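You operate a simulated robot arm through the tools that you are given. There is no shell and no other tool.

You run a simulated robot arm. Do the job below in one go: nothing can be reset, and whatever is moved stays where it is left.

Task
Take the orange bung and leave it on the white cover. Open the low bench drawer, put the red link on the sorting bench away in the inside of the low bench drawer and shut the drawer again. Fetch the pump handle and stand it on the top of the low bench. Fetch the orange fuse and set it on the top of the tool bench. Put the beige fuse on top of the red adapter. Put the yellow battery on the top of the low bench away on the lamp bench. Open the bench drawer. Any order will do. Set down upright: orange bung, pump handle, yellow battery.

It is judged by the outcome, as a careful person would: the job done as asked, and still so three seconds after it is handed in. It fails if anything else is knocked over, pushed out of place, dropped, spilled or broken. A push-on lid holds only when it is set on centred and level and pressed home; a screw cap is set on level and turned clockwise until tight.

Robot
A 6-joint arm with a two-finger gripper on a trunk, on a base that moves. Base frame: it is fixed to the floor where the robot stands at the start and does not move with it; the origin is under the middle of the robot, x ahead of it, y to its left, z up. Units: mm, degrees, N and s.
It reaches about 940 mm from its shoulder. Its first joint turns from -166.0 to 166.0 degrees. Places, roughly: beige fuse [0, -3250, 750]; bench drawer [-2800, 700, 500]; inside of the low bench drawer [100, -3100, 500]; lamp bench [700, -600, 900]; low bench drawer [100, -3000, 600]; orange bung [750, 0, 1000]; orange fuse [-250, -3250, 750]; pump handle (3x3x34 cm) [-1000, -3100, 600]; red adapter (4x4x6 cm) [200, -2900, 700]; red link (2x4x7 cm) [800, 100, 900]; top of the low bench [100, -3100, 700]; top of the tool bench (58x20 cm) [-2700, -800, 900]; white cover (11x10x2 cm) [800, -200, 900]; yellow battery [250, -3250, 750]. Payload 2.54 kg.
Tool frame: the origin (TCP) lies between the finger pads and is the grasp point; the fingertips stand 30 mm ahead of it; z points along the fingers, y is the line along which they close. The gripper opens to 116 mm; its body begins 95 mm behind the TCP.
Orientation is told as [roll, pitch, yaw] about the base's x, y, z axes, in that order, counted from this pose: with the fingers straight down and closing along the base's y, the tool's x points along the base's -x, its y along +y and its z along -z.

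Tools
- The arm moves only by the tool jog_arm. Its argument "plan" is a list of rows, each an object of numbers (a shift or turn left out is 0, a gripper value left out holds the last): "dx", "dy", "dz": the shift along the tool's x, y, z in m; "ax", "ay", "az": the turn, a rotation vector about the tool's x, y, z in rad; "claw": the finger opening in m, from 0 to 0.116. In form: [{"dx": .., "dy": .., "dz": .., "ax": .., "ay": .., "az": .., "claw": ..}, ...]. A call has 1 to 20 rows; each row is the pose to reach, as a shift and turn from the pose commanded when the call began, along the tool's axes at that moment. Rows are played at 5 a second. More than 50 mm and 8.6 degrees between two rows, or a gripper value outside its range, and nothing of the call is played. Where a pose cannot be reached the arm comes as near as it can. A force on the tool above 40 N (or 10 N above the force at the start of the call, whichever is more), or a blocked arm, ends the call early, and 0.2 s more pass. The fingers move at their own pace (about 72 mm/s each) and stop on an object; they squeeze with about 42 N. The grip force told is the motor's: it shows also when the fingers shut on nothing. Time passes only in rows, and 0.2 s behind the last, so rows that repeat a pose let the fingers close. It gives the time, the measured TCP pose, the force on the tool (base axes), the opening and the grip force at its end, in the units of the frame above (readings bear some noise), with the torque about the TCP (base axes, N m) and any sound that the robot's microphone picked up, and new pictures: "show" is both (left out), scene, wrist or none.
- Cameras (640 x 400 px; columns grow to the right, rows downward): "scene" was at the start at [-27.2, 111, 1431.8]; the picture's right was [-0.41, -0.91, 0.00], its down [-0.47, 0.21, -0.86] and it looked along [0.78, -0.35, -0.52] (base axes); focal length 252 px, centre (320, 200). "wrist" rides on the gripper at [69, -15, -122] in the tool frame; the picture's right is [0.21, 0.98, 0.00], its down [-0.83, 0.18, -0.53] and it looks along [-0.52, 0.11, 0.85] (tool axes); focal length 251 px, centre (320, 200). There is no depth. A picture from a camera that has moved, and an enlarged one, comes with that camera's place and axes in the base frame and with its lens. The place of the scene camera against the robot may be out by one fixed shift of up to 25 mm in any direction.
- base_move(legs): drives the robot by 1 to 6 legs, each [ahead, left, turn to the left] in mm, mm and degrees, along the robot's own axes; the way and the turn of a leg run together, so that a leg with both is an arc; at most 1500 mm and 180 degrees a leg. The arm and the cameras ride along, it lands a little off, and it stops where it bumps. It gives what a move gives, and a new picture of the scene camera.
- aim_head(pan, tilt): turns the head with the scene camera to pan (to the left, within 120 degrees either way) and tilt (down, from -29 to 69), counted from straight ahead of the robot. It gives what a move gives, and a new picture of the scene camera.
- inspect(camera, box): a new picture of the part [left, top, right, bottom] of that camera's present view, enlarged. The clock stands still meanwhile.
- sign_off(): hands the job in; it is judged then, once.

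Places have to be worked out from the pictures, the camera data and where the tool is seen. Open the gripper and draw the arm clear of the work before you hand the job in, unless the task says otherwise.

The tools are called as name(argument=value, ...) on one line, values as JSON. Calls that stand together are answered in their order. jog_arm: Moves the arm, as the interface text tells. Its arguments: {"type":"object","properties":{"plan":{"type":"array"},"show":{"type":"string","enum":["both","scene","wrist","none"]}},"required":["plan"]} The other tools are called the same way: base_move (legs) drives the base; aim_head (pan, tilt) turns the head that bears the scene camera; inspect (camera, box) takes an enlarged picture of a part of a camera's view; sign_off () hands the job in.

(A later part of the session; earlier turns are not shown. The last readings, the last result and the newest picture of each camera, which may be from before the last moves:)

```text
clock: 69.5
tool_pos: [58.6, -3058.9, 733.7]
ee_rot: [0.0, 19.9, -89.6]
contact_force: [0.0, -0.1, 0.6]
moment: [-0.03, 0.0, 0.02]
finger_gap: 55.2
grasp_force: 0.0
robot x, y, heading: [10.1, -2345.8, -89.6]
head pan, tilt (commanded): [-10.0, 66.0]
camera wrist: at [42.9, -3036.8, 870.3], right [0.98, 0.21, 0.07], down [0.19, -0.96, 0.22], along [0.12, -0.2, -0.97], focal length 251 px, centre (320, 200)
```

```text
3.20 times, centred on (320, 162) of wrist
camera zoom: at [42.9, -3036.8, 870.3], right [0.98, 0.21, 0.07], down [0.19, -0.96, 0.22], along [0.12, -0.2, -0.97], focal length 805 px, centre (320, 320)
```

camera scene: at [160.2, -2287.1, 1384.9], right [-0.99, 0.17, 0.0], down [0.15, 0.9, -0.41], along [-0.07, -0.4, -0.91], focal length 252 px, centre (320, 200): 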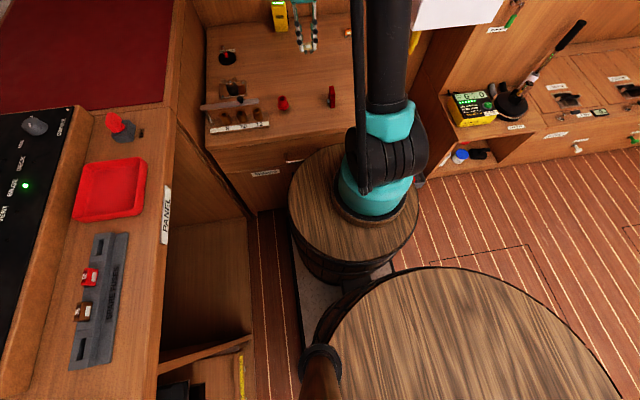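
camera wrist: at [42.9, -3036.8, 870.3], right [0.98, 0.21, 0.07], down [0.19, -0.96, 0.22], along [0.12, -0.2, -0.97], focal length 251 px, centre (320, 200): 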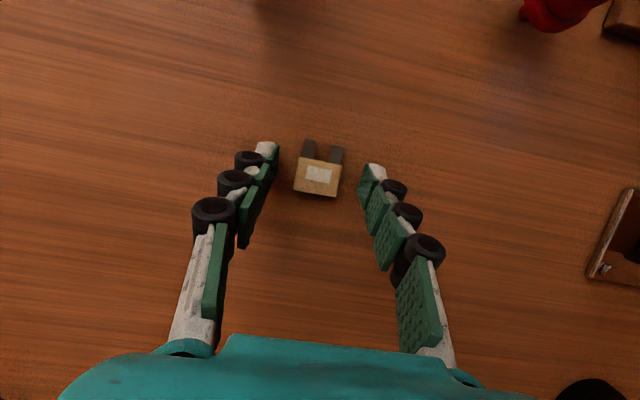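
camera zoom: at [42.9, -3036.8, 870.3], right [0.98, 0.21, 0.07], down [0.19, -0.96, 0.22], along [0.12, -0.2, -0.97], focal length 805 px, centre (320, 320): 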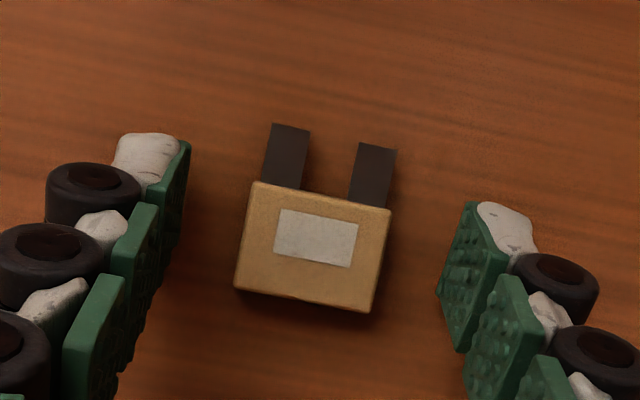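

The beige fuse now lies flat, label up, centred near (58, -3056). I rise, turn the tool back to vertical above it.

jog_arm(plan=[{"dx": 0.006, "dz": -0.016}, {"dx": 0.012, "dz": -0.03, "ay": -0.1}, {"dx": 0.0177, "dz": -0.0372, "ay": -0.22}, {"dx": 0.0177, "dz": -0.0372, "ay": -0.347}, {"dx": 0.0177, "dz": -0.0372, "ay": -0.347}], show="wrist")

inspect(camera="wrist", box=[240, 80, 400, 205])

```text
clock: 70.7
tool_pos: [57.3, -3055.2, 773.0]
ee_rot: [0.0, 0.1, -89.7]
contact_force: [0.3, 0.2, 0.6]
moment: [0.01, -0.01, -0.01]
finger_gap: 55.0
grasp_force: 0.1
robot x, y, heading: [15.1, -2345.0, -89.5]
head pan, tilt (commanded): [-10.0, 66.0]
camera wrist: at [42.6, -2987.0, 895.1], right [0.98, 0.22, 0.0], down [0.19, -0.83, 0.53], along [0.12, -0.52, -0.85], focal length 251 px, centre (320, 200)
```

wrist: 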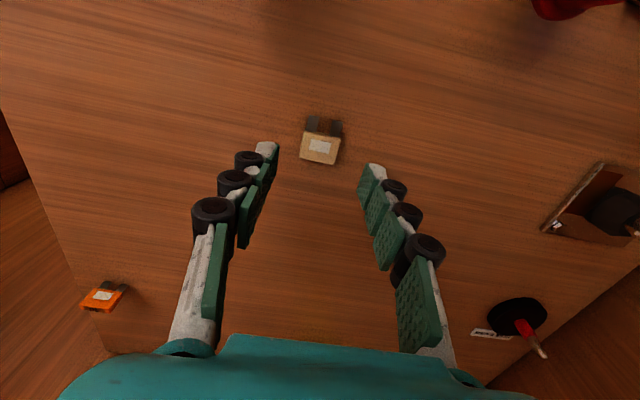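

```text
3.20 times, centred on (320, 142) of wrist
camera zoom: at [42.6, -2987.0, 895.1], right [0.98, 0.22, 0.0], down [0.19, -0.83, 0.53], along [0.12, -0.52, -0.85], focal length 805 px, centre (320, 384)
```

zoom: 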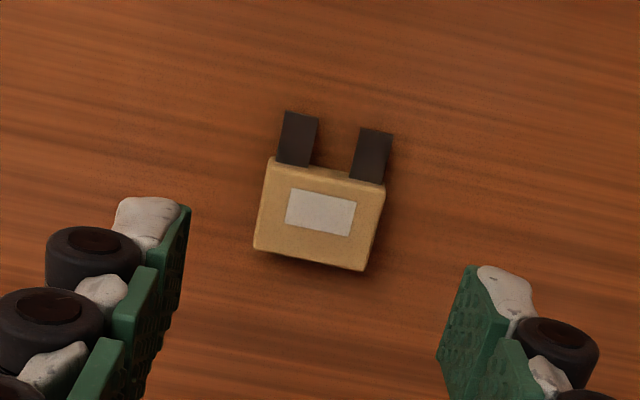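

The fuse is centred between the open fingers. I lower to z 733 and close on its sides.

jog_arm(plan=[{"dx": 0.001, "dy": 0.001, "dz": 0.02}, {"dx": 0.001, "dy": 0.001, "dz": 0.033}, {"dx": 0.001, "dy": 0.001, "dz": 0.038}, {"dx": 0.001, "dy": 0.001, "dz": 0.04}, {"dx": 0.001, "dy": 0.001, "dz": 0.04, "claw": 0.035}, {"dx": 0.001, "dy": 0.001, "dz": 0.04, "claw": 0.015}, {"dx": 0.001, "dy": 0.001, "dz": 0.04, "claw": 0.015}, {"dx": 0.001, "dy": 0.001, "dz": 0.04, "claw": 0.015}], show="wrist")

```text
clock: 72.5
tool_pos: [59.2, -3054.3, 733.7]
ee_rot: [0.0, 0.2, -89.7]
contact_force: [-0.2, -0.3, 0.3]
moment: [0.03, 0.04, 0.0]
finger_gap: 26.5
grasp_force: 41.9
robot x, y, heading: [10.0, -2346.2, -89.7]
head pan, tilt (commanded): [-10.0, 66.0]
camera wrist: at [43.8, -2986.2, 854.7], right [0.98, 0.22, 0.0], down [0.19, -0.83, 0.53], along [0.12, -0.52, -0.85], focal length 251 px, centre (320, 200)
```

wrist: 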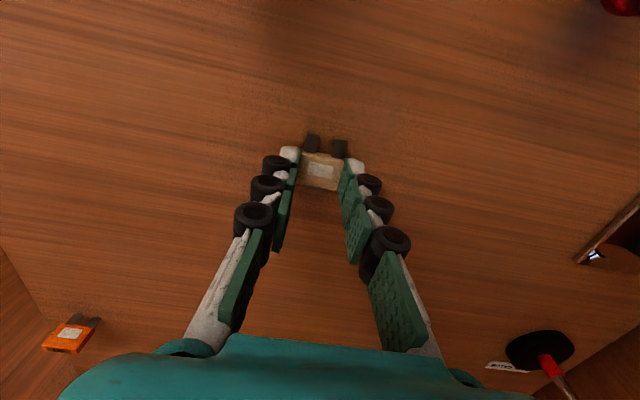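

Gripped flat at 26.5 mm. I lift to z 850 and move beside the adapter (50 mm behind it) so that the wrist camera sees its ring clearly.

jog_arm(plan=[{"dz": -0.01}, {"dz": -0.03}, {"dz": -0.07}, {"dz": -0.117}, {"dz": -0.117, "dy": 0.035, "dx": 0.025}, {"dz": -0.117, "dy": 0.07, "dx": 0.05}, {"dz": -0.117, "dy": 0.104, "dx": 0.074}, {"dz": -0.117, "dy": 0.104, "dx": 0.074}], show="wrist")

inspect(camera="wrist", box=[240, 20, 400, 145])

```text
clock: 74.3
tool_pos: [165.1, -2982.3, 848.5]
ee_rot: [0.0, 0.1, -89.7]
contact_force: [0.0, -0.3, -0.3]
moment: [-0.02, 0.01, 0.0]
finger_gap: 26.4
grasp_force: 42.1
robot x, y, heading: [11.0, -2347.2, -89.8]
head pan, tilt (commanded): [-10.0, 66.0]
camera wrist: at [149.1, -2913.1, 970.7], right [0.98, 0.22, 0.0], down [0.19, -0.83, 0.53], along [0.12, -0.52, -0.85], focal length 251 px, centre (320, 200)
```

wrist: 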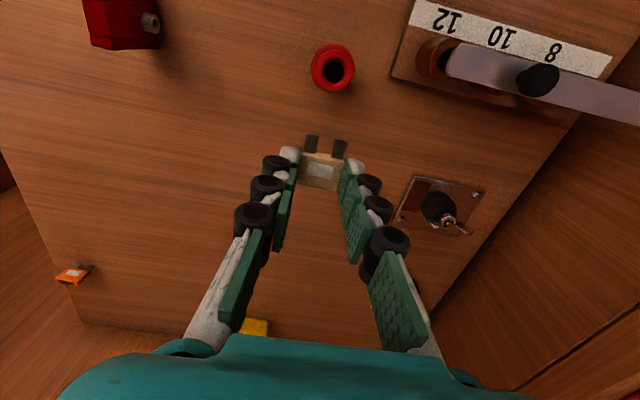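

```text
3.20 times, centred on (320, 82) of wrist
camera zoom: at [149.1, -2913.1, 970.7], right [0.98, 0.22, 0.0], down [0.19, -0.83, 0.53], along [0.12, -0.52, -0.85], focal length 805 px, centre (320, 576)
```

zoom: 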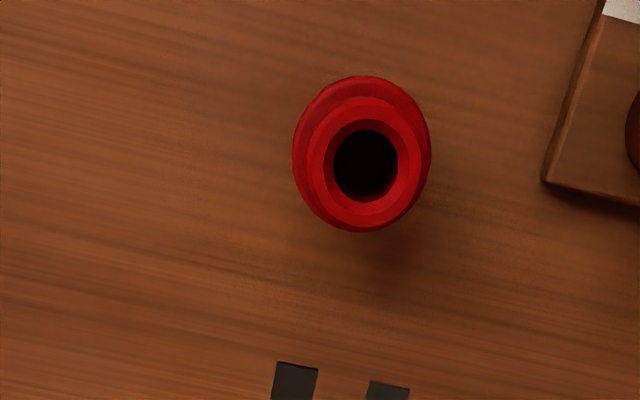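

The ring's centre reads (164, -2929), top z about 752–757. I move the fuse over it (its weight slightly towards the prongs, so body centre at y -2932) and lower to z 800.

jog_arm(plan=[{"dy": -0.001, "dx": 0.025}, {"dy": -0.001, "dx": 0.0503}, {"dy": -0.001, "dx": 0.0503, "dz": 0.025}, {"dy": -0.001, "dx": 0.0503, "dz": 0.045}, {"dy": -0.001, "dx": 0.0503, "dz": 0.05}])

inspect(camera="wrist", box=[240, 90, 400, 215])

```text
clock: 75.5
tool_pos: [162.7, -2931.2, 801.0]
ee_rot: [0.0, 0.0, -89.7]
contact_force: [-0.5, 0.0, 0.5]
moment: [-0.03, 0.01, -0.01]
finger_gap: 26.4
grasp_force: 42.3
robot x, y, heading: [10.4, -2344.8, -89.8]
head pan, tilt (commanded): [-10.0, 66.0]
camera scene: at [160.3, -2287.2, 1384.9], right [-0.99, 0.17, 0.0], down [0.15, 0.9, -0.41], along [-0.07, -0.4, -0.91], focal length 252 px, centre (320, 200)
camera wrist: at [147.2, -2862.6, 922.4], right [0.98, 0.22, 0.0], down [0.19, -0.83, 0.53], along [0.12, -0.52, -0.85], focal length 251 px, centre (320, 200)
```

scene: 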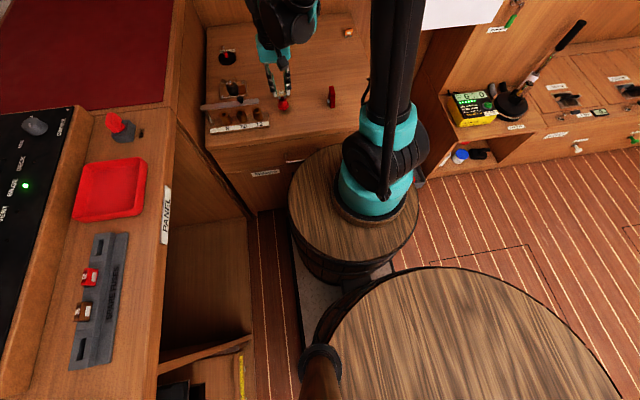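
wrist: 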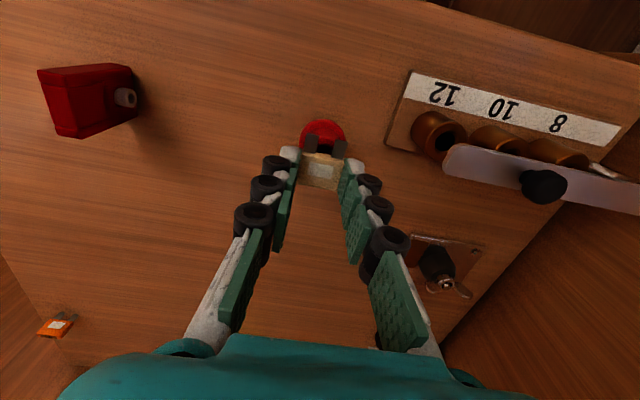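

```text
3.20 times, centred on (320, 152) of wrist
camera zoom: at [147.2, -2862.6, 922.4], right [0.98, 0.22, 0.0], down [0.19, -0.83, 0.53], along [0.12, -0.52, -0.85], focal length 805 px, centre (320, 352)
```

zoom: 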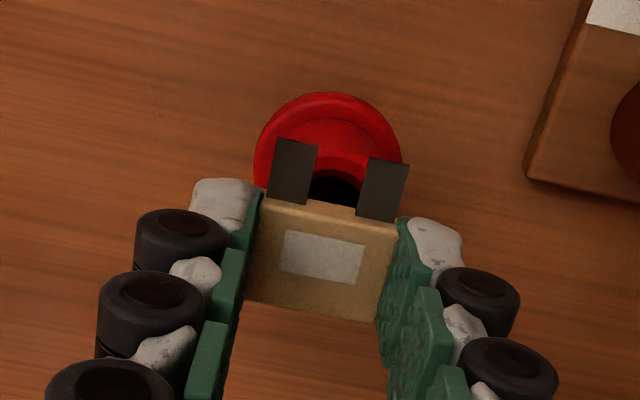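

The prongs bracket the ring's middle as planned. I lower in small steps until it touches.

jog_arm(plan=[{"dz": 0.003, "dy": 0.0005}, {"dz": 0.006, "dy": 0.0005}, {"dz": 0.008, "dy": 0.0005}], show="wrist")

jog_arm(plan=[{"dz": 0.001}, {"dz": 0.002}, {"dz": 0.002}], show="wrist")

```text
clock: 76.3
tool_pos: [161.3, -2930.6, 793.5]
ee_rot: [0.0, 0.1, -89.6]
contact_force: [0.1, -0.3, -0.2]
moment: [0.02, 0.02, -0.03]
finger_gap: 26.7
grasp_force: 42.2
robot x, y, heading: [11.9, -2345.7, -89.5]
head pan, tilt (commanded): [-10.0, 66.0]
camera wrist: at [146.5, -2862.2, 914.2], right [0.98, 0.22, 0.0], down [0.19, -0.83, 0.53], along [0.12, -0.52, -0.85], focal length 251 px, centre (320, 200)
```

wrist: 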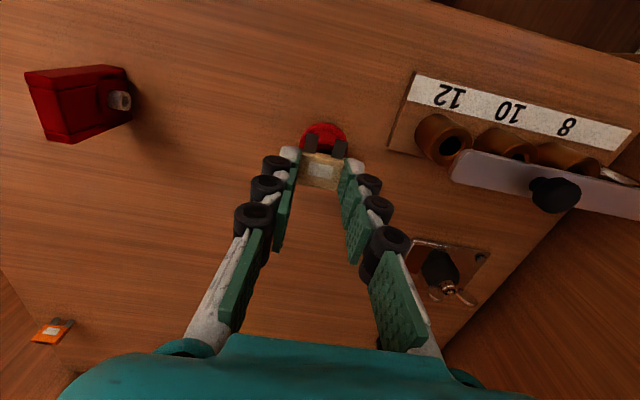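

```text
clock: 77.1
tool_pos: [162.2, -2931.2, 790.4]
ee_rot: [0.0, 0.1, -89.7]
contact_force: [0.4, -0.6, 0.1]
moment: [0.01, 0.0, 0.01]
finger_gap: 26.3
grasp_force: 42.6
robot x, y, heading: [9.6, -2348.8, -89.6]
head pan, tilt (commanded): [-10.0, 66.0]
camera wrist: at [146.9, -2861.5, 912.2], right [0.98, 0.22, 0.0], down [0.19, -0.83, 0.53], along [0.12, -0.52, -0.85], focal length 251 px, centre (320, 200)
```

wrist: 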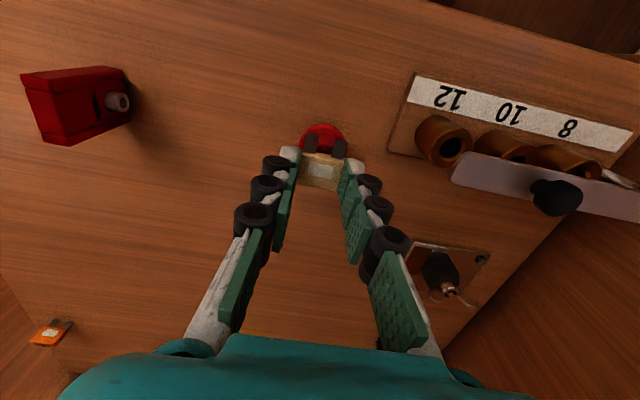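

No touch yet at z 790.5. I correct 1.5 mm in x and go on down by single millimetres.

jog_arm(plan=[{"dz": 0.0, "dy": 0.0015}, {"dz": 0.001, "dy": 0.0015}, {"dz": 0.002, "dy": 0.0015}, {"dz": 0.003, "dy": 0.0015}, {"dz": 0.003, "dy": 0.0015}], show="wrist")

```text
clock: 78.3
tool_pos: [164.4, -2930.4, 787.9]
ee_rot: [0.0, 0.1, -89.7]
contact_force: [-1.0, 0.0, -0.9]
moment: [-0.05, -0.02, 0.05]
finger_gap: 26.6
grasp_force: 41.8
robot x, y, heading: [8.7, -2345.7, -89.6]
head pan, tilt (commanded): [-10.0, 66.0]
camera wrist: at [148.4, -2861.6, 909.4], right [0.98, 0.22, 0.0], down [0.19, -0.83, 0.53], along [0.12, -0.52, -0.85], focal length 251 px, centre (320, 200)
```

wrist: 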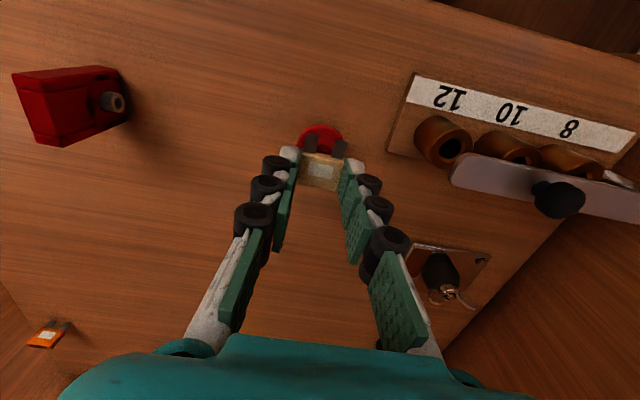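

Still free; I keep lowering millimetre by millimetre.

jog_arm(plan=[{"dz": 0.001}, {"dz": 0.002}, {"dz": 0.003}, {"dz": 0.003}], show="wrist")

```text
clock: 79.3
tool_pos: [164.0, -2929.6, 785.5]
ee_rot: [-0.1, 0.1, -89.7]
contact_force: [-0.4, -0.9, 30.7]
moment: [-0.07, 0.0, -0.01]
finger_gap: 26.2
grasp_force: 42.1
robot x, y, heading: [9.6, -2345.8, -89.8]
head pan, tilt (commanded): [-10.0, 66.0]
camera wrist: at [148.5, -2861.3, 906.7], right [0.98, 0.22, 0.0], down [0.19, -0.83, 0.53], along [0.12, -0.52, -0.85], focal length 251 px, centre (320, 200)
```

wrist: 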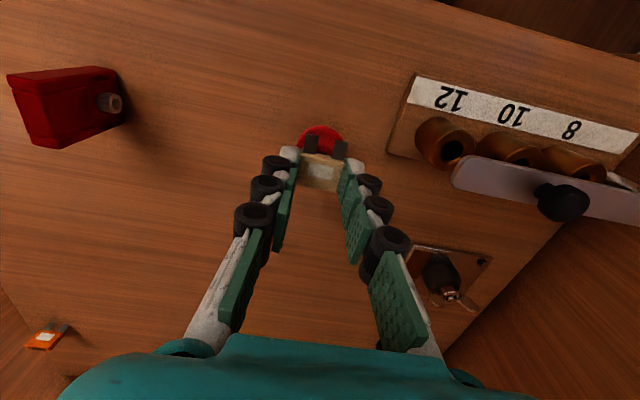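

Contact with 31 N on the ring. I ease off 1 mm and open gently to 40 mm.

jog_arm(plan=[{"dz": -0.0005}, {"dz": -0.001}, {"dz": -0.001, "claw": 0.032}, {"dz": -0.001, "claw": 0.042}, {"dz": -0.001, "claw": 0.042}], show="wrist")

inspect(camera="wrist", box=[240, 90, 400, 215])

```text
clock: 80.5
tool_pos: [164.2, -2930.3, 784.4]
ee_rot: [-0.1, 0.1, -89.7]
contact_force: [0.2, -0.8, -0.2]
moment: [0.02, 0.02, -0.04]
finger_gap: 42.2
grasp_force: 0.1
robot x, y, heading: [9.9, -2345.7, -89.8]
head pan, tilt (commanded): [-10.0, 66.0]
camera wrist: at [148.5, -2861.6, 907.2], right [0.98, 0.22, 0.0], down [0.19, -0.83, 0.53], along [0.12, -0.52, -0.85], focal length 251 px, centre (320, 200)
```

wrist: 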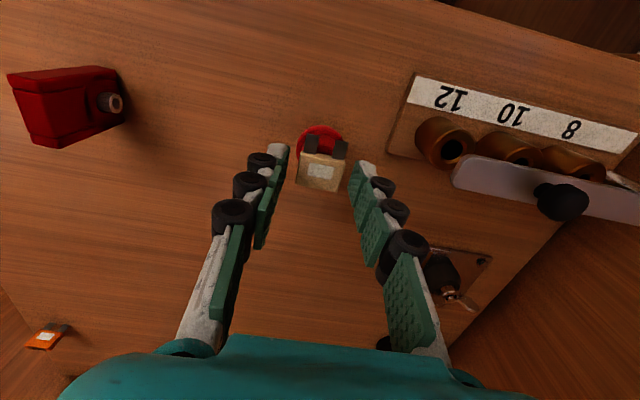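

```text
3.20 times, centred on (320, 152) of wrist
camera zoom: at [148.5, -2861.6, 907.2], right [0.98, 0.22, 0.0], down [0.19, -0.83, 0.53], along [0.12, -0.52, -0.85], focal length 805 px, centre (320, 352)
```

zoom: 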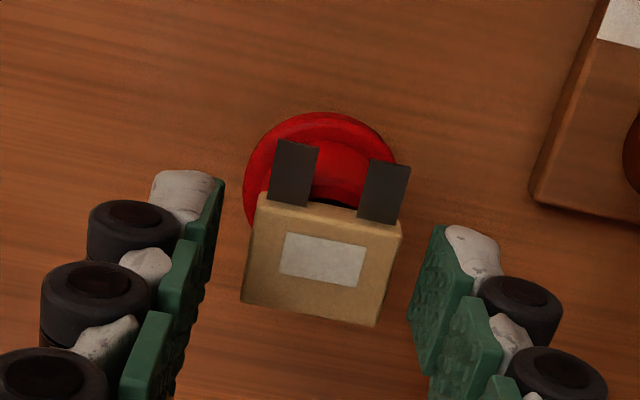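

The fuse rests flat on the ring, centred. I rise straight up and look.

jog_arm(plan=[{"dz": -0.015}, {"dz": -0.04}, {"dz": -0.08}, {"dz": -0.12}, {"dz": -0.16}, {"dz": -0.2}, {"dz": -0.24}], show="wrist")

inspect(camera="wrist", box=[240, 20, 480, 170])

```text
clock: 82.1
tool_pos: [164.8, -2930.8, 1025.9]
ee_rot: [0.0, 0.1, -89.7]
contact_force: [0.0, -0.5, 0.2]
moment: [0.02, 0.04, 0.01]
finger_gap: 41.9
grasp_force: 0.1
robot x, y, heading: [13.4, -2346.9, -89.9]
head pan, tilt (commanded): [-10.0, 66.0]
camera wrist: at [149.2, -2862.6, 1147.9], right [0.98, 0.22, 0.0], down [0.19, -0.83, 0.53], along [0.12, -0.52, -0.85], focal length 251 px, centre (320, 200)
```

wrist: 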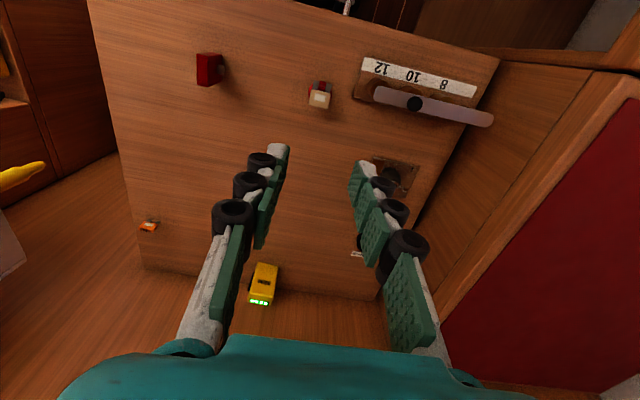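

```text
2.67 times, centred on (360, 95) of wrist
camera zoom: at [149.2, -2862.6, 1147.9], right [0.98, 0.22, 0.0], down [0.19, -0.83, 0.53], along [0.12, -0.52, -0.85], focal length 670 px, centre (213, 480)
```

zoom: 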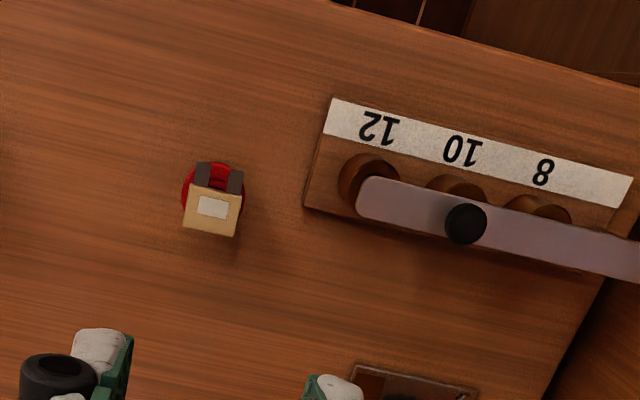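

The beige fuse lies securely on the adapter. Next the battery: I move back over the bench towards it with the tool tilted 30° and look at it closely.

jog_arm(plan=[{"dx": -0.04, "dy": -0.005, "dz": 0.01, "ay": -0.065, "claw": 0.09}, {"dx": -0.08, "dy": -0.01, "dz": 0.025, "ay": -0.13}, {"dx": -0.12, "dy": -0.015, "dz": 0.04, "ay": -0.196}, {"dx": -0.16, "dy": -0.02, "dz": 0.055, "ay": -0.262}, {"dx": -0.2, "dy": -0.025, "dz": 0.07, "ay": -0.327}, {"dx": -0.24, "dy": -0.03, "dz": 0.085, "ay": -0.393}, {"dx": -0.28, "dy": -0.035, "dz": 0.1, "ay": -0.458}, {"dx": -0.32, "dy": -0.04, "dz": 0.115, "ay": -0.524}])

inspect(camera="wrist", box=[240, 60, 440, 210])

```text
clock: 83.9
tool_pos: [125.5, -3248.6, 909.2]
ee_rot: [0.0, -30.0, -89.7]
contact_force: [-0.3, 1.4, 0.3]
moment: [-0.01, 0.0, -0.03]
finger_gap: 90.1
grasp_force: 0.0
robot x, y, heading: [11.1, -2345.8, -89.9]
head pan, tilt (commanded): [-10.0, 66.0]
camera scene: at [160.2, -2286.8, 1384.8], right [-0.99, 0.17, 0.0], down [0.15, 0.9, -0.41], along [-0.07, -0.4, -0.91], focal length 252 px, centre (320, 200)
camera wrist: at [109.2, -3129.2, 978.7], right [0.98, 0.19, -0.11], down [0.18, -0.45, 0.88], along [0.12, -0.87, -0.47], focal length 251 px, centre (320, 200)
```

scene: 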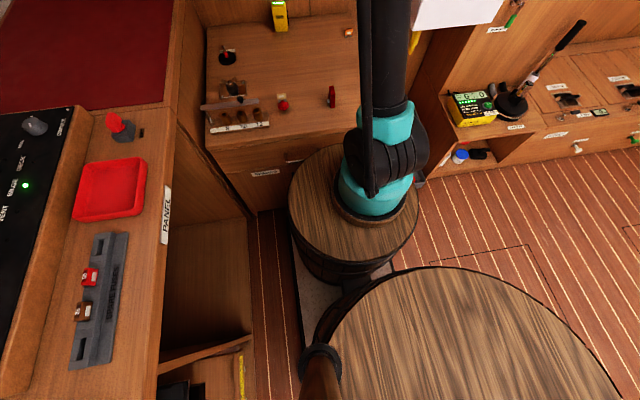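
wrist: 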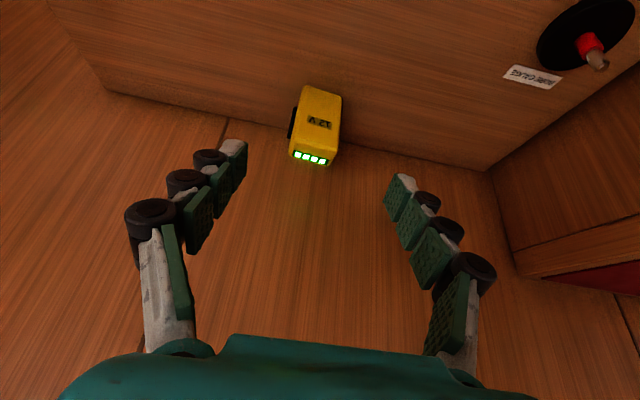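

```text
2.67 times, centred on (340, 135) of wrist
camera zoom: at [109.2, -3129.2, 978.7], right [0.98, 0.19, -0.11], down [0.18, -0.45, 0.88], along [0.12, -0.87, -0.47], focal length 670 px, centre (267, 373)
```

zoom: 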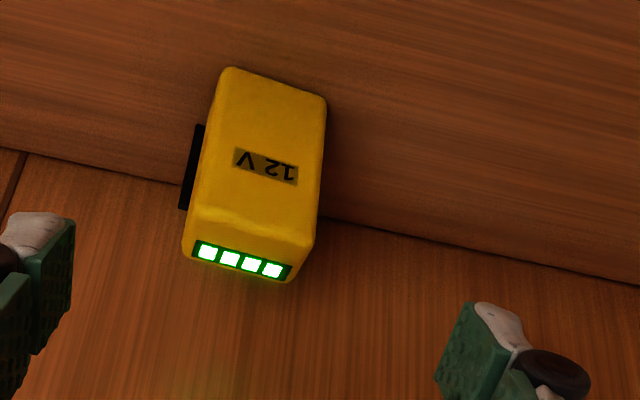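

Battery: about 52 mm wide (x 102–154) plus a black strip on its left side to x 92, front y -3349, top z about 797. I approach with 90 mm opening and stop partway to check.

jog_arm(plan=[{"dx": -0.006, "dy": -0.001, "dz": 0.04}, {"dx": -0.012, "dy": -0.002, "dz": 0.08}, {"dx": -0.018, "dy": -0.002, "dz": 0.12}], show="wrist")

inspect(camera="wrist", box=[200, 80, 440, 260])

```text
clock: 84.7
tool_pos: [125.3, -3324.4, 814.6]
ee_rot: [0.0, -29.9, -89.8]
contact_force: [-0.2, 0.9, 0.5]
moment: [-0.02, 0.03, 0.02]
finger_gap: 89.9
grasp_force: 0.1
robot x, y, heading: [12.5, -2349.3, -89.6]
head pan, tilt (commanded): [-10.0, 66.0]
camera wrist: at [108.8, -3204.4, 885.2], right [0.98, 0.19, -0.11], down [0.18, -0.45, 0.87], along [0.12, -0.87, -0.47], focal length 251 px, centre (320, 200)
```

wrist: 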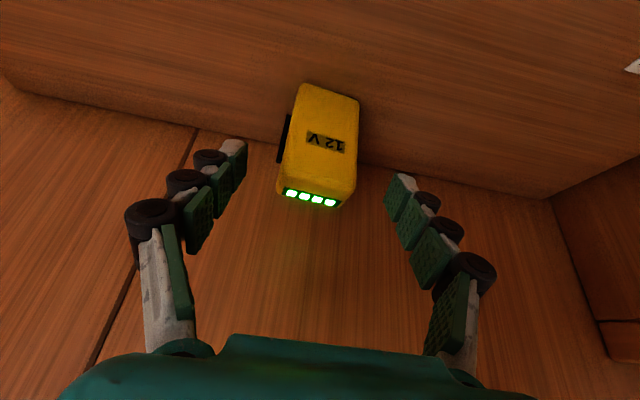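

```text
2.22 times, centred on (320, 170) of wrist
camera zoom: at [108.8, -3204.4, 885.2], right [0.98, 0.19, -0.11], down [0.18, -0.45, 0.87], along [0.12, -0.87, -0.47], focal length 559 px, centre (320, 267)
```

zoom: 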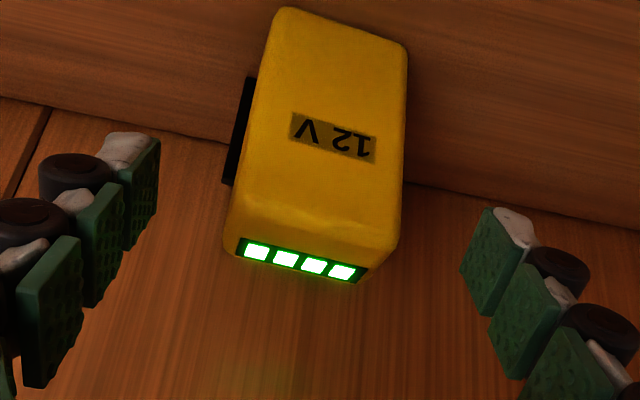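

Positions agree (battery x 101–153.5, strip to about 92). I continue the remaining 75 mm to the grasp pose.

jog_arm(plan=[{"dx": -0.003, "dy": -0.001, "dz": 0.035}, {"dx": -0.005, "dy": -0.002, "dz": 0.06}, {"dx": -0.006, "dy": -0.002, "dz": 0.074}, {"dx": -0.006, "dy": -0.002, "dz": 0.074}], show="wrist")

```text
clock: 85.7
tool_pos: [121.6, -3366.9, 753.9]
ee_rot: [0.0, -29.9, -89.7]
contact_force: [-0.2, -0.3, 0.5]
moment: [0.02, -0.03, 0.01]
finger_gap: 89.8
grasp_force: 0.0
robot x, y, heading: [14.3, -2350.1, -89.9]
head pan, tilt (commanded): [-10.0, 66.0]
camera wrist: at [106.9, -3247.8, 824.1], right [0.98, 0.19, -0.11], down [0.18, -0.45, 0.87], along [0.12, -0.87, -0.47], focal length 251 px, centre (320, 200)
```

wrist: 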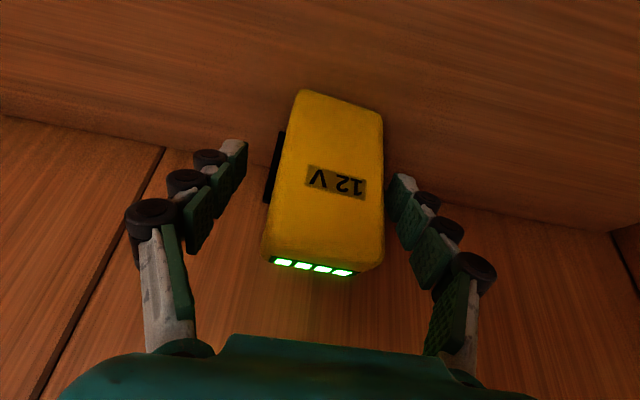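

The battery is between the fingers, a touch nearer the right one; I shift 2 mm and close.

jog_arm(plan=[{"dy": 0.0025}, {"dy": 0.0025, "claw": 0.07}, {"dy": 0.0025, "claw": 0.055}, {"dy": 0.0025, "claw": 0.04}, {"dy": 0.0025, "claw": 0.04}, {"dy": 0.0025, "claw": 0.04}], show="wrist")

```text
clock: 87.1
tool_pos: [125.7, -3367.8, 753.9]
ee_rot: [0.1, -29.9, -89.7]
contact_force: [1.4, 1.3, 5.7]
moment: [0.05, -0.28, -0.08]
finger_gap: 59.1
grasp_force: 42.2
robot x, y, heading: [10.0, -2346.9, -89.7]
head pan, tilt (commanded): [-10.0, 66.0]
camera wrist: at [109.7, -3247.4, 825.0], right [0.98, 0.19, -0.11], down [0.18, -0.45, 0.87], along [0.12, -0.87, -0.47], focal length 251 px, centre (320, 200)
```

wrist: 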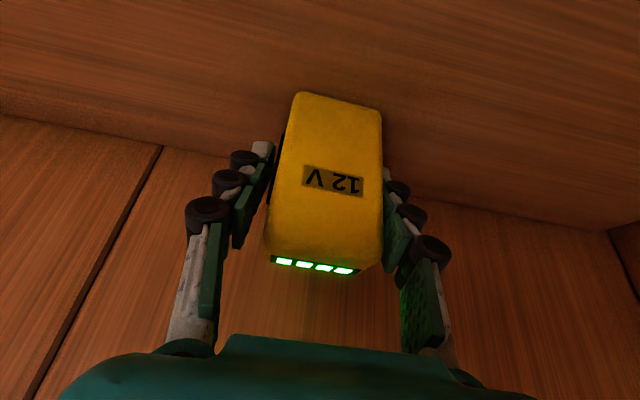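

Gripped at 59 mm with 42 N. I lift it straight up 50 mm and check.

jog_arm(plan=[{"dx": -0.004, "dz": -0.007}, {"dx": -0.01, "dz": -0.0173}, {"dx": -0.0175, "dz": -0.0303}, {"dx": -0.025, "dz": -0.0433}, {"dx": -0.025, "dz": -0.0433}], show="wrist")

inspect(camera="wrist", box=[200, 80, 440, 290])

```text
clock: 88.3
tool_pos: [124.9, -3368.6, 803.5]
ee_rot: [0.0, -29.9, -89.7]
contact_force: [0.6, 0.0, -3.5]
moment: [0.0, 0.02, 0.01]
finger_gap: 59.0
grasp_force: 42.2
robot x, y, heading: [10.3, -2348.1, -89.7]
head pan, tilt (commanded): [-10.0, 66.0]
camera wrist: at [108.6, -3248.3, 874.9], right [0.98, 0.19, -0.11], down [0.18, -0.45, 0.87], along [0.12, -0.87, -0.47], focal length 251 px, centre (320, 200)
```

wrist: 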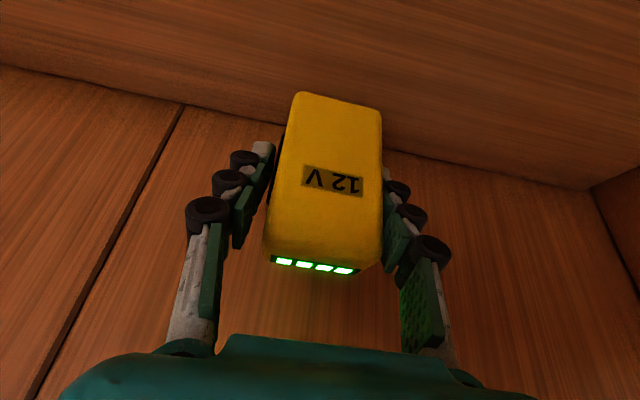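

```text
1.90 times, centred on (320, 185) of wrist
camera zoom: at [108.6, -3248.3, 874.9], right [0.98, 0.19, -0.11], down [0.18, -0.45, 0.87], along [0.12, -0.87, -0.47], focal length 479 px, centre (320, 229)
```

zoom: 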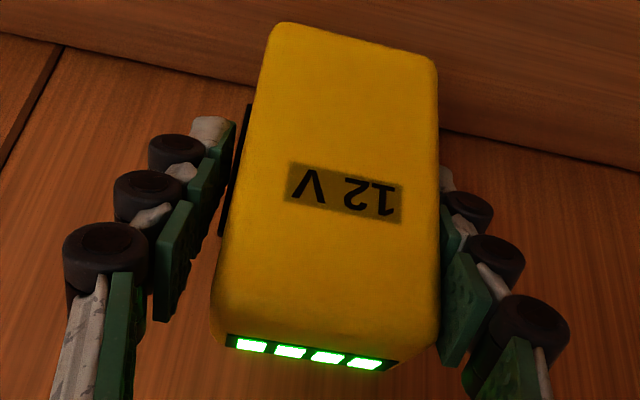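

Held firmly. I raise it and draw the arm back into a carrying pose over the robot's front.

jog_arm(plan=[{"dx": -0.02, "dz": -0.035}, {"dx": -0.04, "dz": -0.07}, {"dx": -0.06, "dz": -0.105}, {"dx": -0.08, "dz": -0.14}, {"dx": -0.1, "dz": -0.173}, {"dx": -0.069, "dz": -0.204, "dy": -0.01}, {"dx": -0.037, "dz": -0.235, "dy": -0.02}, {"dx": -0.005, "dz": -0.266, "dy": -0.03}, {"dx": 0.027, "dz": -0.297, "dy": -0.04}, {"dx": 0.059, "dz": -0.328, "dy": -0.05}, {"dx": 0.091, "dz": -0.359, "dy": -0.06}, {"dx": 0.123, "dz": -0.39, "dy": -0.07}, {"dx": 0.155, "dz": -0.421, "dy": -0.08}, {"dx": 0.187, "dz": -0.452, "dy": -0.09}, {"dx": 0.219, "dz": -0.483, "dy": -0.1}, {"dx": 0.251, "dz": -0.514, "dy": -0.11}, {"dx": 0.283, "dz": -0.545, "dy": -0.12}, {"dx": 0.315, "dz": -0.576, "dy": -0.13}, {"dx": 0.345, "dz": -0.603, "dy": -0.14}])

```text
clock: 92.3
tool_pos: [-21.9, -2789.9, 1164.8]
ee_rot: [0.2, -29.6, -89.5]
contact_force: [-1.4, -0.1, -2.6]
moment: [0.05, 0.04, 0.01]
finger_gap: 58.9
grasp_force: 41.9
out of reach, approached as far as the arm can: row 19
robot x, y, heading: [10.3, -2348.9, -89.8]
head pan, tilt (commanded): [-10.0, 66.0]
camera scene: at [154.7, -2290.3, 1385.6], right [-0.99, 0.17, 0.0], down [0.16, 0.9, -0.4], along [-0.06, -0.4, -0.91], focal length 252 px, centre (320, 200)
camera wrist: at [-39.1, -2670.2, 1235.6], right [0.98, 0.2, -0.1], down [0.18, -0.45, 0.87], along [0.13, -0.87, -0.48], focal length 251 px, centre (320, 200)
```

scene: 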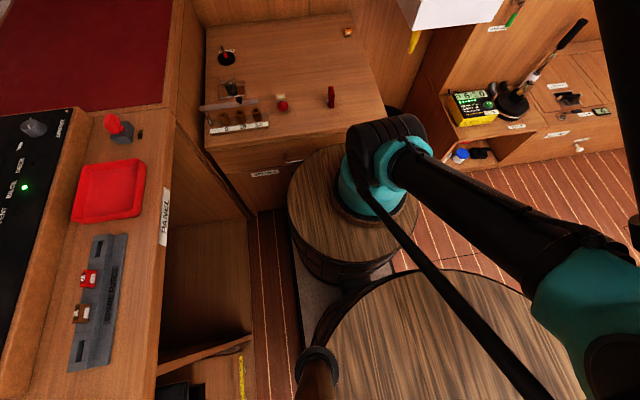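
wrist: 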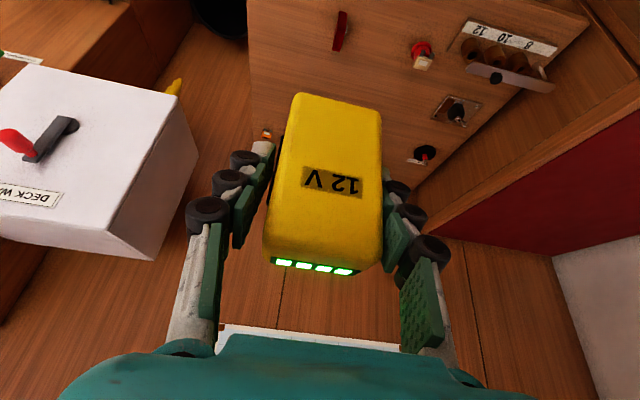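

The last row was at the arm's near limit, and the scene camera's reported place shifted a little, so the elbow may be pressing on the mast. I move the tool ahead by 80 mm to free it.

jog_arm(plan=[{"dx": -0.035, "dz": 0.02}, {"dx": -0.07, "dz": 0.04}])

```text
clock: 92.9
tool_pos: [-17.6, -2864.9, 1161.5]
ee_rot: [0.0, -30.0, -89.7]
contact_force: [-0.4, 0.2, -2.7]
moment: [-0.03, 0.0, 0.0]
finger_gap: 58.9
grasp_force: 42.6
robot x, y, heading: [7.7, -2344.6, -89.6]
head pan, tilt (commanded): [-10.0, 66.0]
camera scene: at [160.2, -2286.8, 1384.9], right [-0.99, 0.17, 0.0], down [0.15, 0.9, -0.41], along [-0.07, -0.4, -0.91], focal length 252 px, centre (320, 200)
camera wrist: at [-33.8, -2744.1, 1232.5], right [0.98, 0.19, -0.11], down [0.18, -0.45, 0.87], along [0.12, -0.87, -0.47], focal length 251 px, centre (320, 200)
```

scene: 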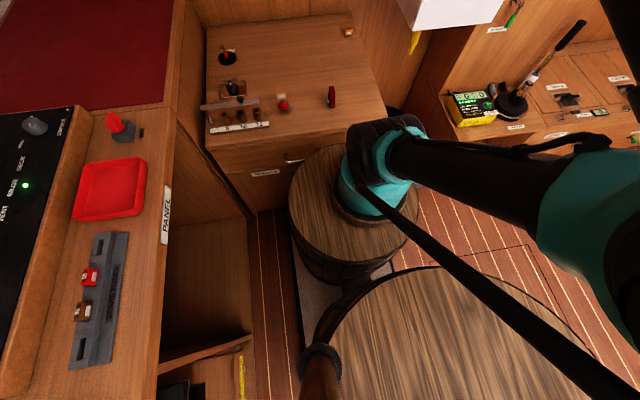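
wrist: 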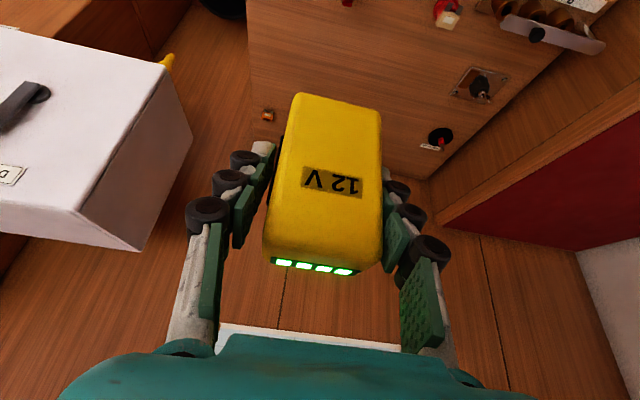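

The camera reading is back to normal. I back away from the low bench and turn to face the lamp bench with the battery held high.

base_move(legs=[[-1300, 0, 0], [-400, 0, 0], [0, 0, 90]])

aim_head(pan=0, tilt=35)

```text
clock: 105.3
tool_pos: [498.2, -674.9, 1161.5]
ee_rot: [0.0, -29.9, 0.3]
contact_force: [0.3, 0.6, -3.3]
moment: [-0.04, 0.0, 0.04]
finger_gap: 54.2
grasp_force: 42.2
robot x, y, heading: [-14.7, -646.1, 0.4]
head pan, tilt (commanded): [-10.0, 66.0]
camera scene: at [-69.9, -509.1, 1384.9], right [-0.17, -0.99, 0.0], down [-0.9, 0.15, -0.41], along [0.4, -0.07, -0.91], focal length 252 px, centre (320, 200)
```

scene: 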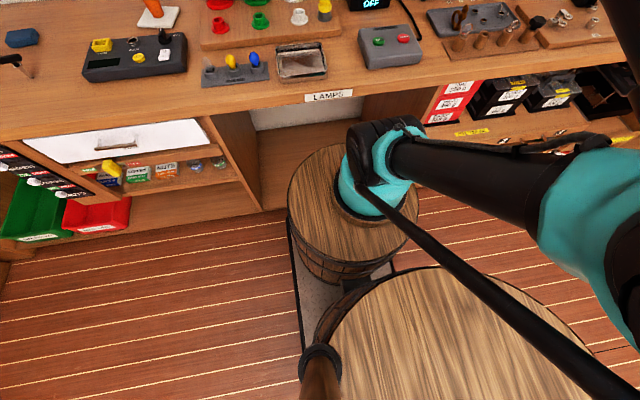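

```text
clock: 106.3
tool_pos: [500.8, -672.6, 1161.9]
ee_rot: [-0.1, -29.9, 0.3]
contact_force: [-0.6, -0.3, -2.5]
moment: [0.01, 0.0, 0.05]
finger_gap: 54.2
grasp_force: 42.2
robot x, y, heading: [-15.7, -645.4, 0.5]
head pan, tilt (commanded): [0.0, 35.0]
camera scene: at [-40.5, -498.7, 1425.7], right [0.01, -1.0, 0.0], down [-0.57, 0.0, -0.82], along [0.82, 0.0, -0.57], focal length 252 px, centre (320, 200)
```

scene: 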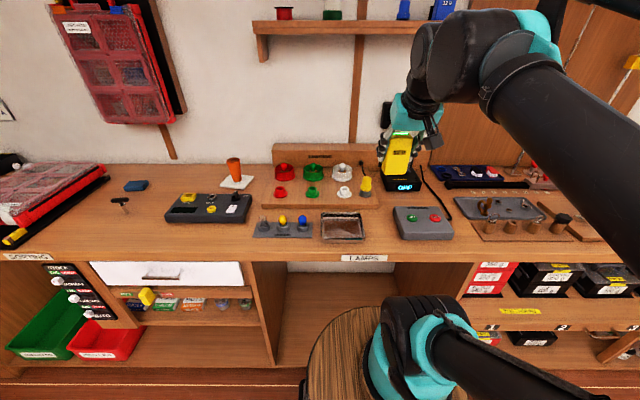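

The finger gap changed from 59 to 54 mm during the drive, so I check the battery in the wrist view before going on.

jog_arm(plan=[{"dz": 0.0}], show="wrist")

inspect(camera="scene", box=[240, 120, 480, 270])

inspect(camera="scene", box=[370, 110, 450, 200])

```text
clock: 106.7
tool_pos: [500.3, -673.8, 1161.6]
ee_rot: [-0.1, -29.8, 0.3]
contact_force: [-0.8, -0.9, -2.2]
moment: [0.01, 0.0, 0.0]
finger_gap: 54.1
grasp_force: 41.6
robot x, y, heading: [-22.0, -649.1, 0.3]
head pan, tilt (commanded): [0.0, 35.0]
camera wrist: at [379.2, -689.7, 1232.8], right [-0.19, 0.98, -0.11], down [0.45, 0.18, 0.87], along [0.87, 0.12, -0.47], focal length 251 px, centre (320, 200)
```

wrist: 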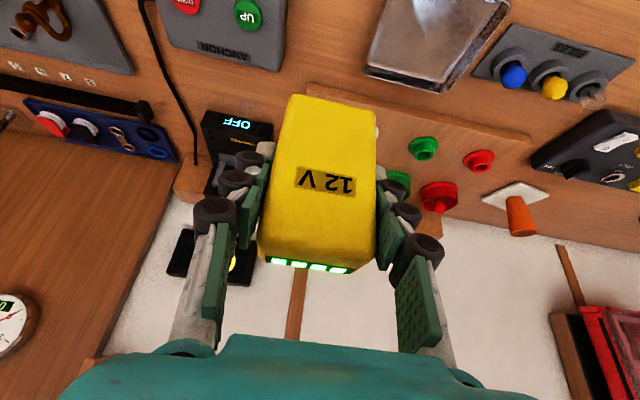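

```text
2.67 times, centred on (360, 195) of scene
camera zoom: at [-40.4, -498.6, 1425.8], right [0.01, -1.0, 0.0], down [-0.57, 0.0, -0.82], along [0.82, 0.0, -0.57], focal length 673 px, centre (213, 213)
```

zoom: 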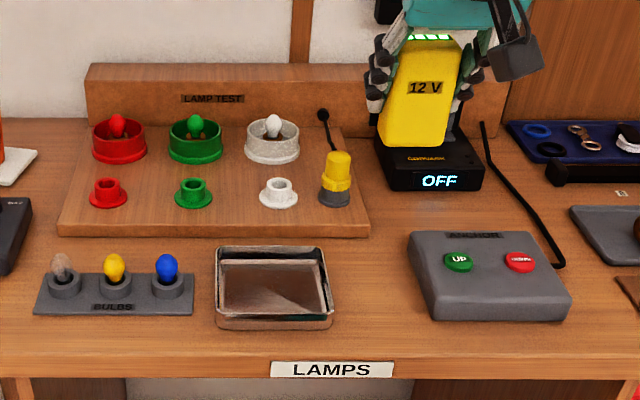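

```text
4.44 times, centred on (410, 155) of scene
camera zoom: at [-40.4, -498.6, 1425.8], right [0.01, -1.0, 0.0], down [-0.57, 0.0, -0.82], along [0.82, 0.0, -0.57], focal length 1122 px, centre (-80, 400)
```

zoom: 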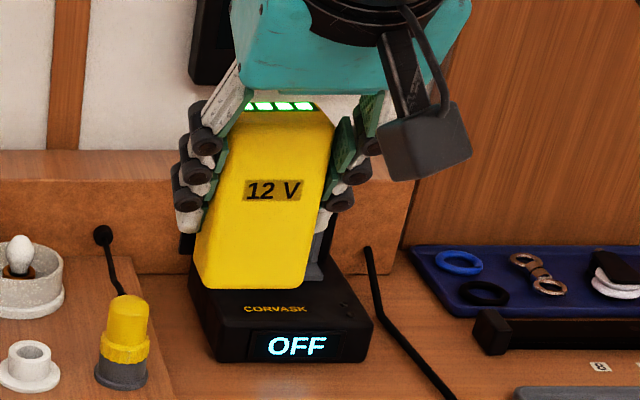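

The battery is still upright and held. The lamp bench has free space behind the anchor box and before the charger, around x 612–745, y -700 to -880, so I aim for (672, -775). I move over that spot at a safe height first.

jog_arm(plan=[{"dx": -0.02, "dy": -0.02, "dz": 0.0345}, {"dx": -0.04, "dy": -0.04, "dz": 0.069}, {"dx": -0.06, "dy": -0.06, "dz": 0.1035}, {"dx": -0.08, "dy": -0.08, "dz": 0.138}, {"dx": -0.099, "dy": -0.101, "dz": 0.1726}])

inspect(camera="scene", box=[320, 100, 520, 260])

```text
clock: 107.9
tool_pos: [670.8, -771.8, 1060.6]
ee_rot: [0.0, -29.9, 0.3]
contact_force: [-0.2, 1.3, -3.1]
moment: [-0.01, 0.02, 0.01]
finger_gap: 54.2
grasp_force: 41.6
robot x, y, heading: [-16.5, -647.0, 0.3]
head pan, tilt (commanded): [0.0, 35.0]
camera scene: at [-40.8, -498.5, 1425.8], right [0.01, -1.0, 0.0], down [-0.57, 0.0, -0.82], along [0.82, 0.0, -0.57], focal length 252 px, centre (320, 200)
camera wrist: at [551.0, -787.3, 1131.8], right [-0.19, 0.98, -0.11], down [0.45, 0.18, 0.87], along [0.87, 0.12, -0.47], focal length 251 px, centre (320, 200)
```

scene: 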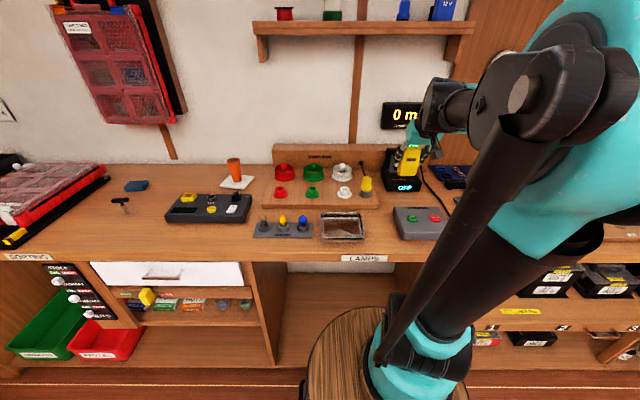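
wrist: 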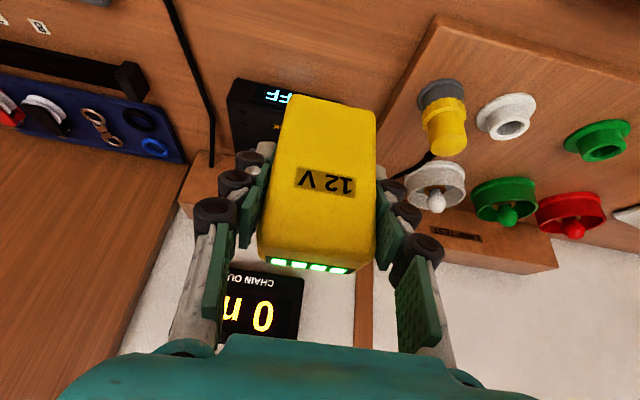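

```text
2.50 times, centred on (420, 180) of scene
camera zoom: at [-40.8, -498.5, 1425.8], right [0.01, -1.0, 0.0], down [-0.57, 0.0, -0.82], along [0.82, 0.0, -0.57], focal length 631 px, centre (70, 250)
```

zoom: 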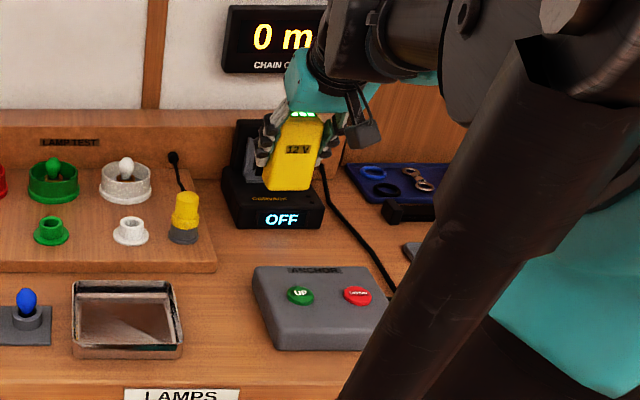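

Clear space below (charger front at x 759). I lower straight down with a 9 mm shift ahead, stopping just above the bench.

jog_arm(plan=[{"dx": 0.01, "dz": 0.035}, {"dx": 0.027, "dz": 0.065}, {"dx": 0.042, "dz": 0.091}, {"dx": 0.0472, "dz": 0.1}], show="wrist")

jog_arm(plan=[{"dx": 0.001, "dz": 0.0017}, {"dx": 0.002, "dz": 0.0035}, {"dx": 0.003, "dz": 0.0052}, {"dx": 0.004, "dz": 0.0069}], show="wrist")

```text
clock: 108.9
tool_pos: [680.1, -773.6, 949.3]
ee_rot: [0.0, -29.9, 0.3]
contact_force: [1.4, -0.7, -2.5]
moment: [-0.01, -0.01, -0.03]
finger_gap: 54.2
grasp_force: 42.7
robot x, y, heading: [-15.3, -645.6, 0.5]
head pan, tilt (commanded): [0.0, 35.0]
camera wrist: at [560.1, -789.9, 1020.7], right [-0.19, 0.98, -0.11], down [0.45, 0.18, 0.87], along [0.87, 0.12, -0.47], focal length 251 px, centre (320, 200)
```

wrist: 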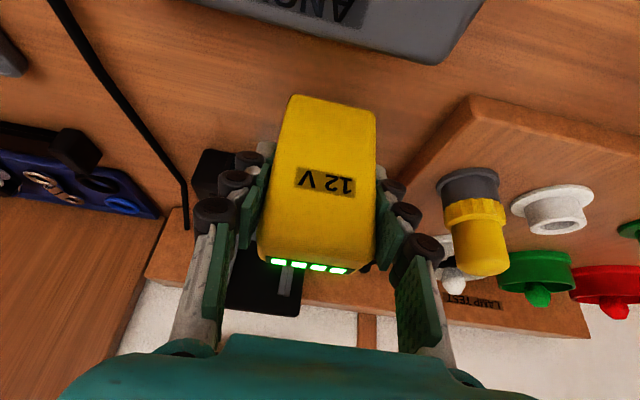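

```text
clock: 109.9
tool_pos: [681.2, -773.6, 943.1]
ee_rot: [0.0, -30.0, 0.3]
contact_force: [0.3, 0.2, -3.1]
moment: [0.01, 0.02, 0.0]
finger_gap: 53.9
grasp_force: 41.8
robot x, y, heading: [-20.1, -644.2, 0.2]
head pan, tilt (commanded): [0.0, 35.0]
camera wrist: at [560.6, -790.2, 1013.9], right [-0.19, 0.98, -0.11], down [0.45, 0.18, 0.87], along [0.87, 0.12, -0.47], focal length 251 px, centre (320, 200)
```

wrist: 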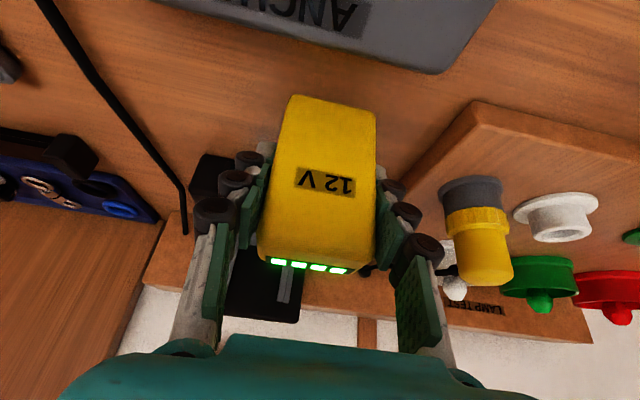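

Not yet touching at z 943; I go on slowly until the force rises.

jog_arm(plan=[{"dx": 0.001, "dz": 0.0017}, {"dx": 0.0017, "dz": 0.003}, {"dx": 0.0023, "dz": 0.004}, {"dx": 0.0028, "dz": 0.0048}, {"dx": 0.0028, "dz": 0.0048}], show="wrist")

```text
clock: 111.1
tool_pos: [681.6, -774.9, 936.6]
ee_rot: [0.0, -29.9, 0.3]
contact_force: [-1.0, 0.0, -3.7]
moment: [0.0, 0.01, 0.0]
finger_gap: 54.1
grasp_force: 42.1
robot x, y, heading: [-19.1, -644.6, 0.4]
head pan, tilt (commanded): [0.0, 35.0]
camera wrist: at [560.5, -790.3, 1008.2], right [-0.19, 0.98, -0.11], down [0.45, 0.18, 0.87], along [0.87, 0.12, -0.47], focal length 251 px, centre (320, 200)
```

wrist: 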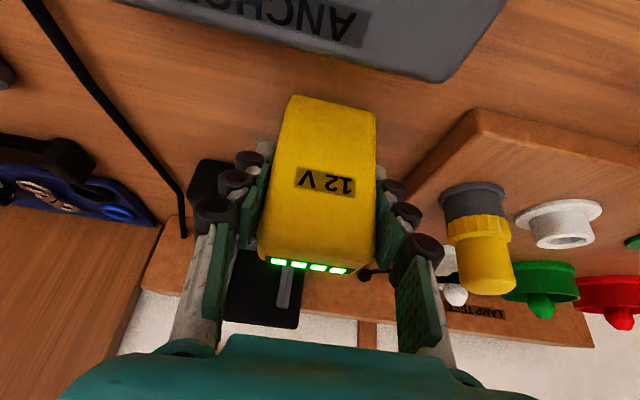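

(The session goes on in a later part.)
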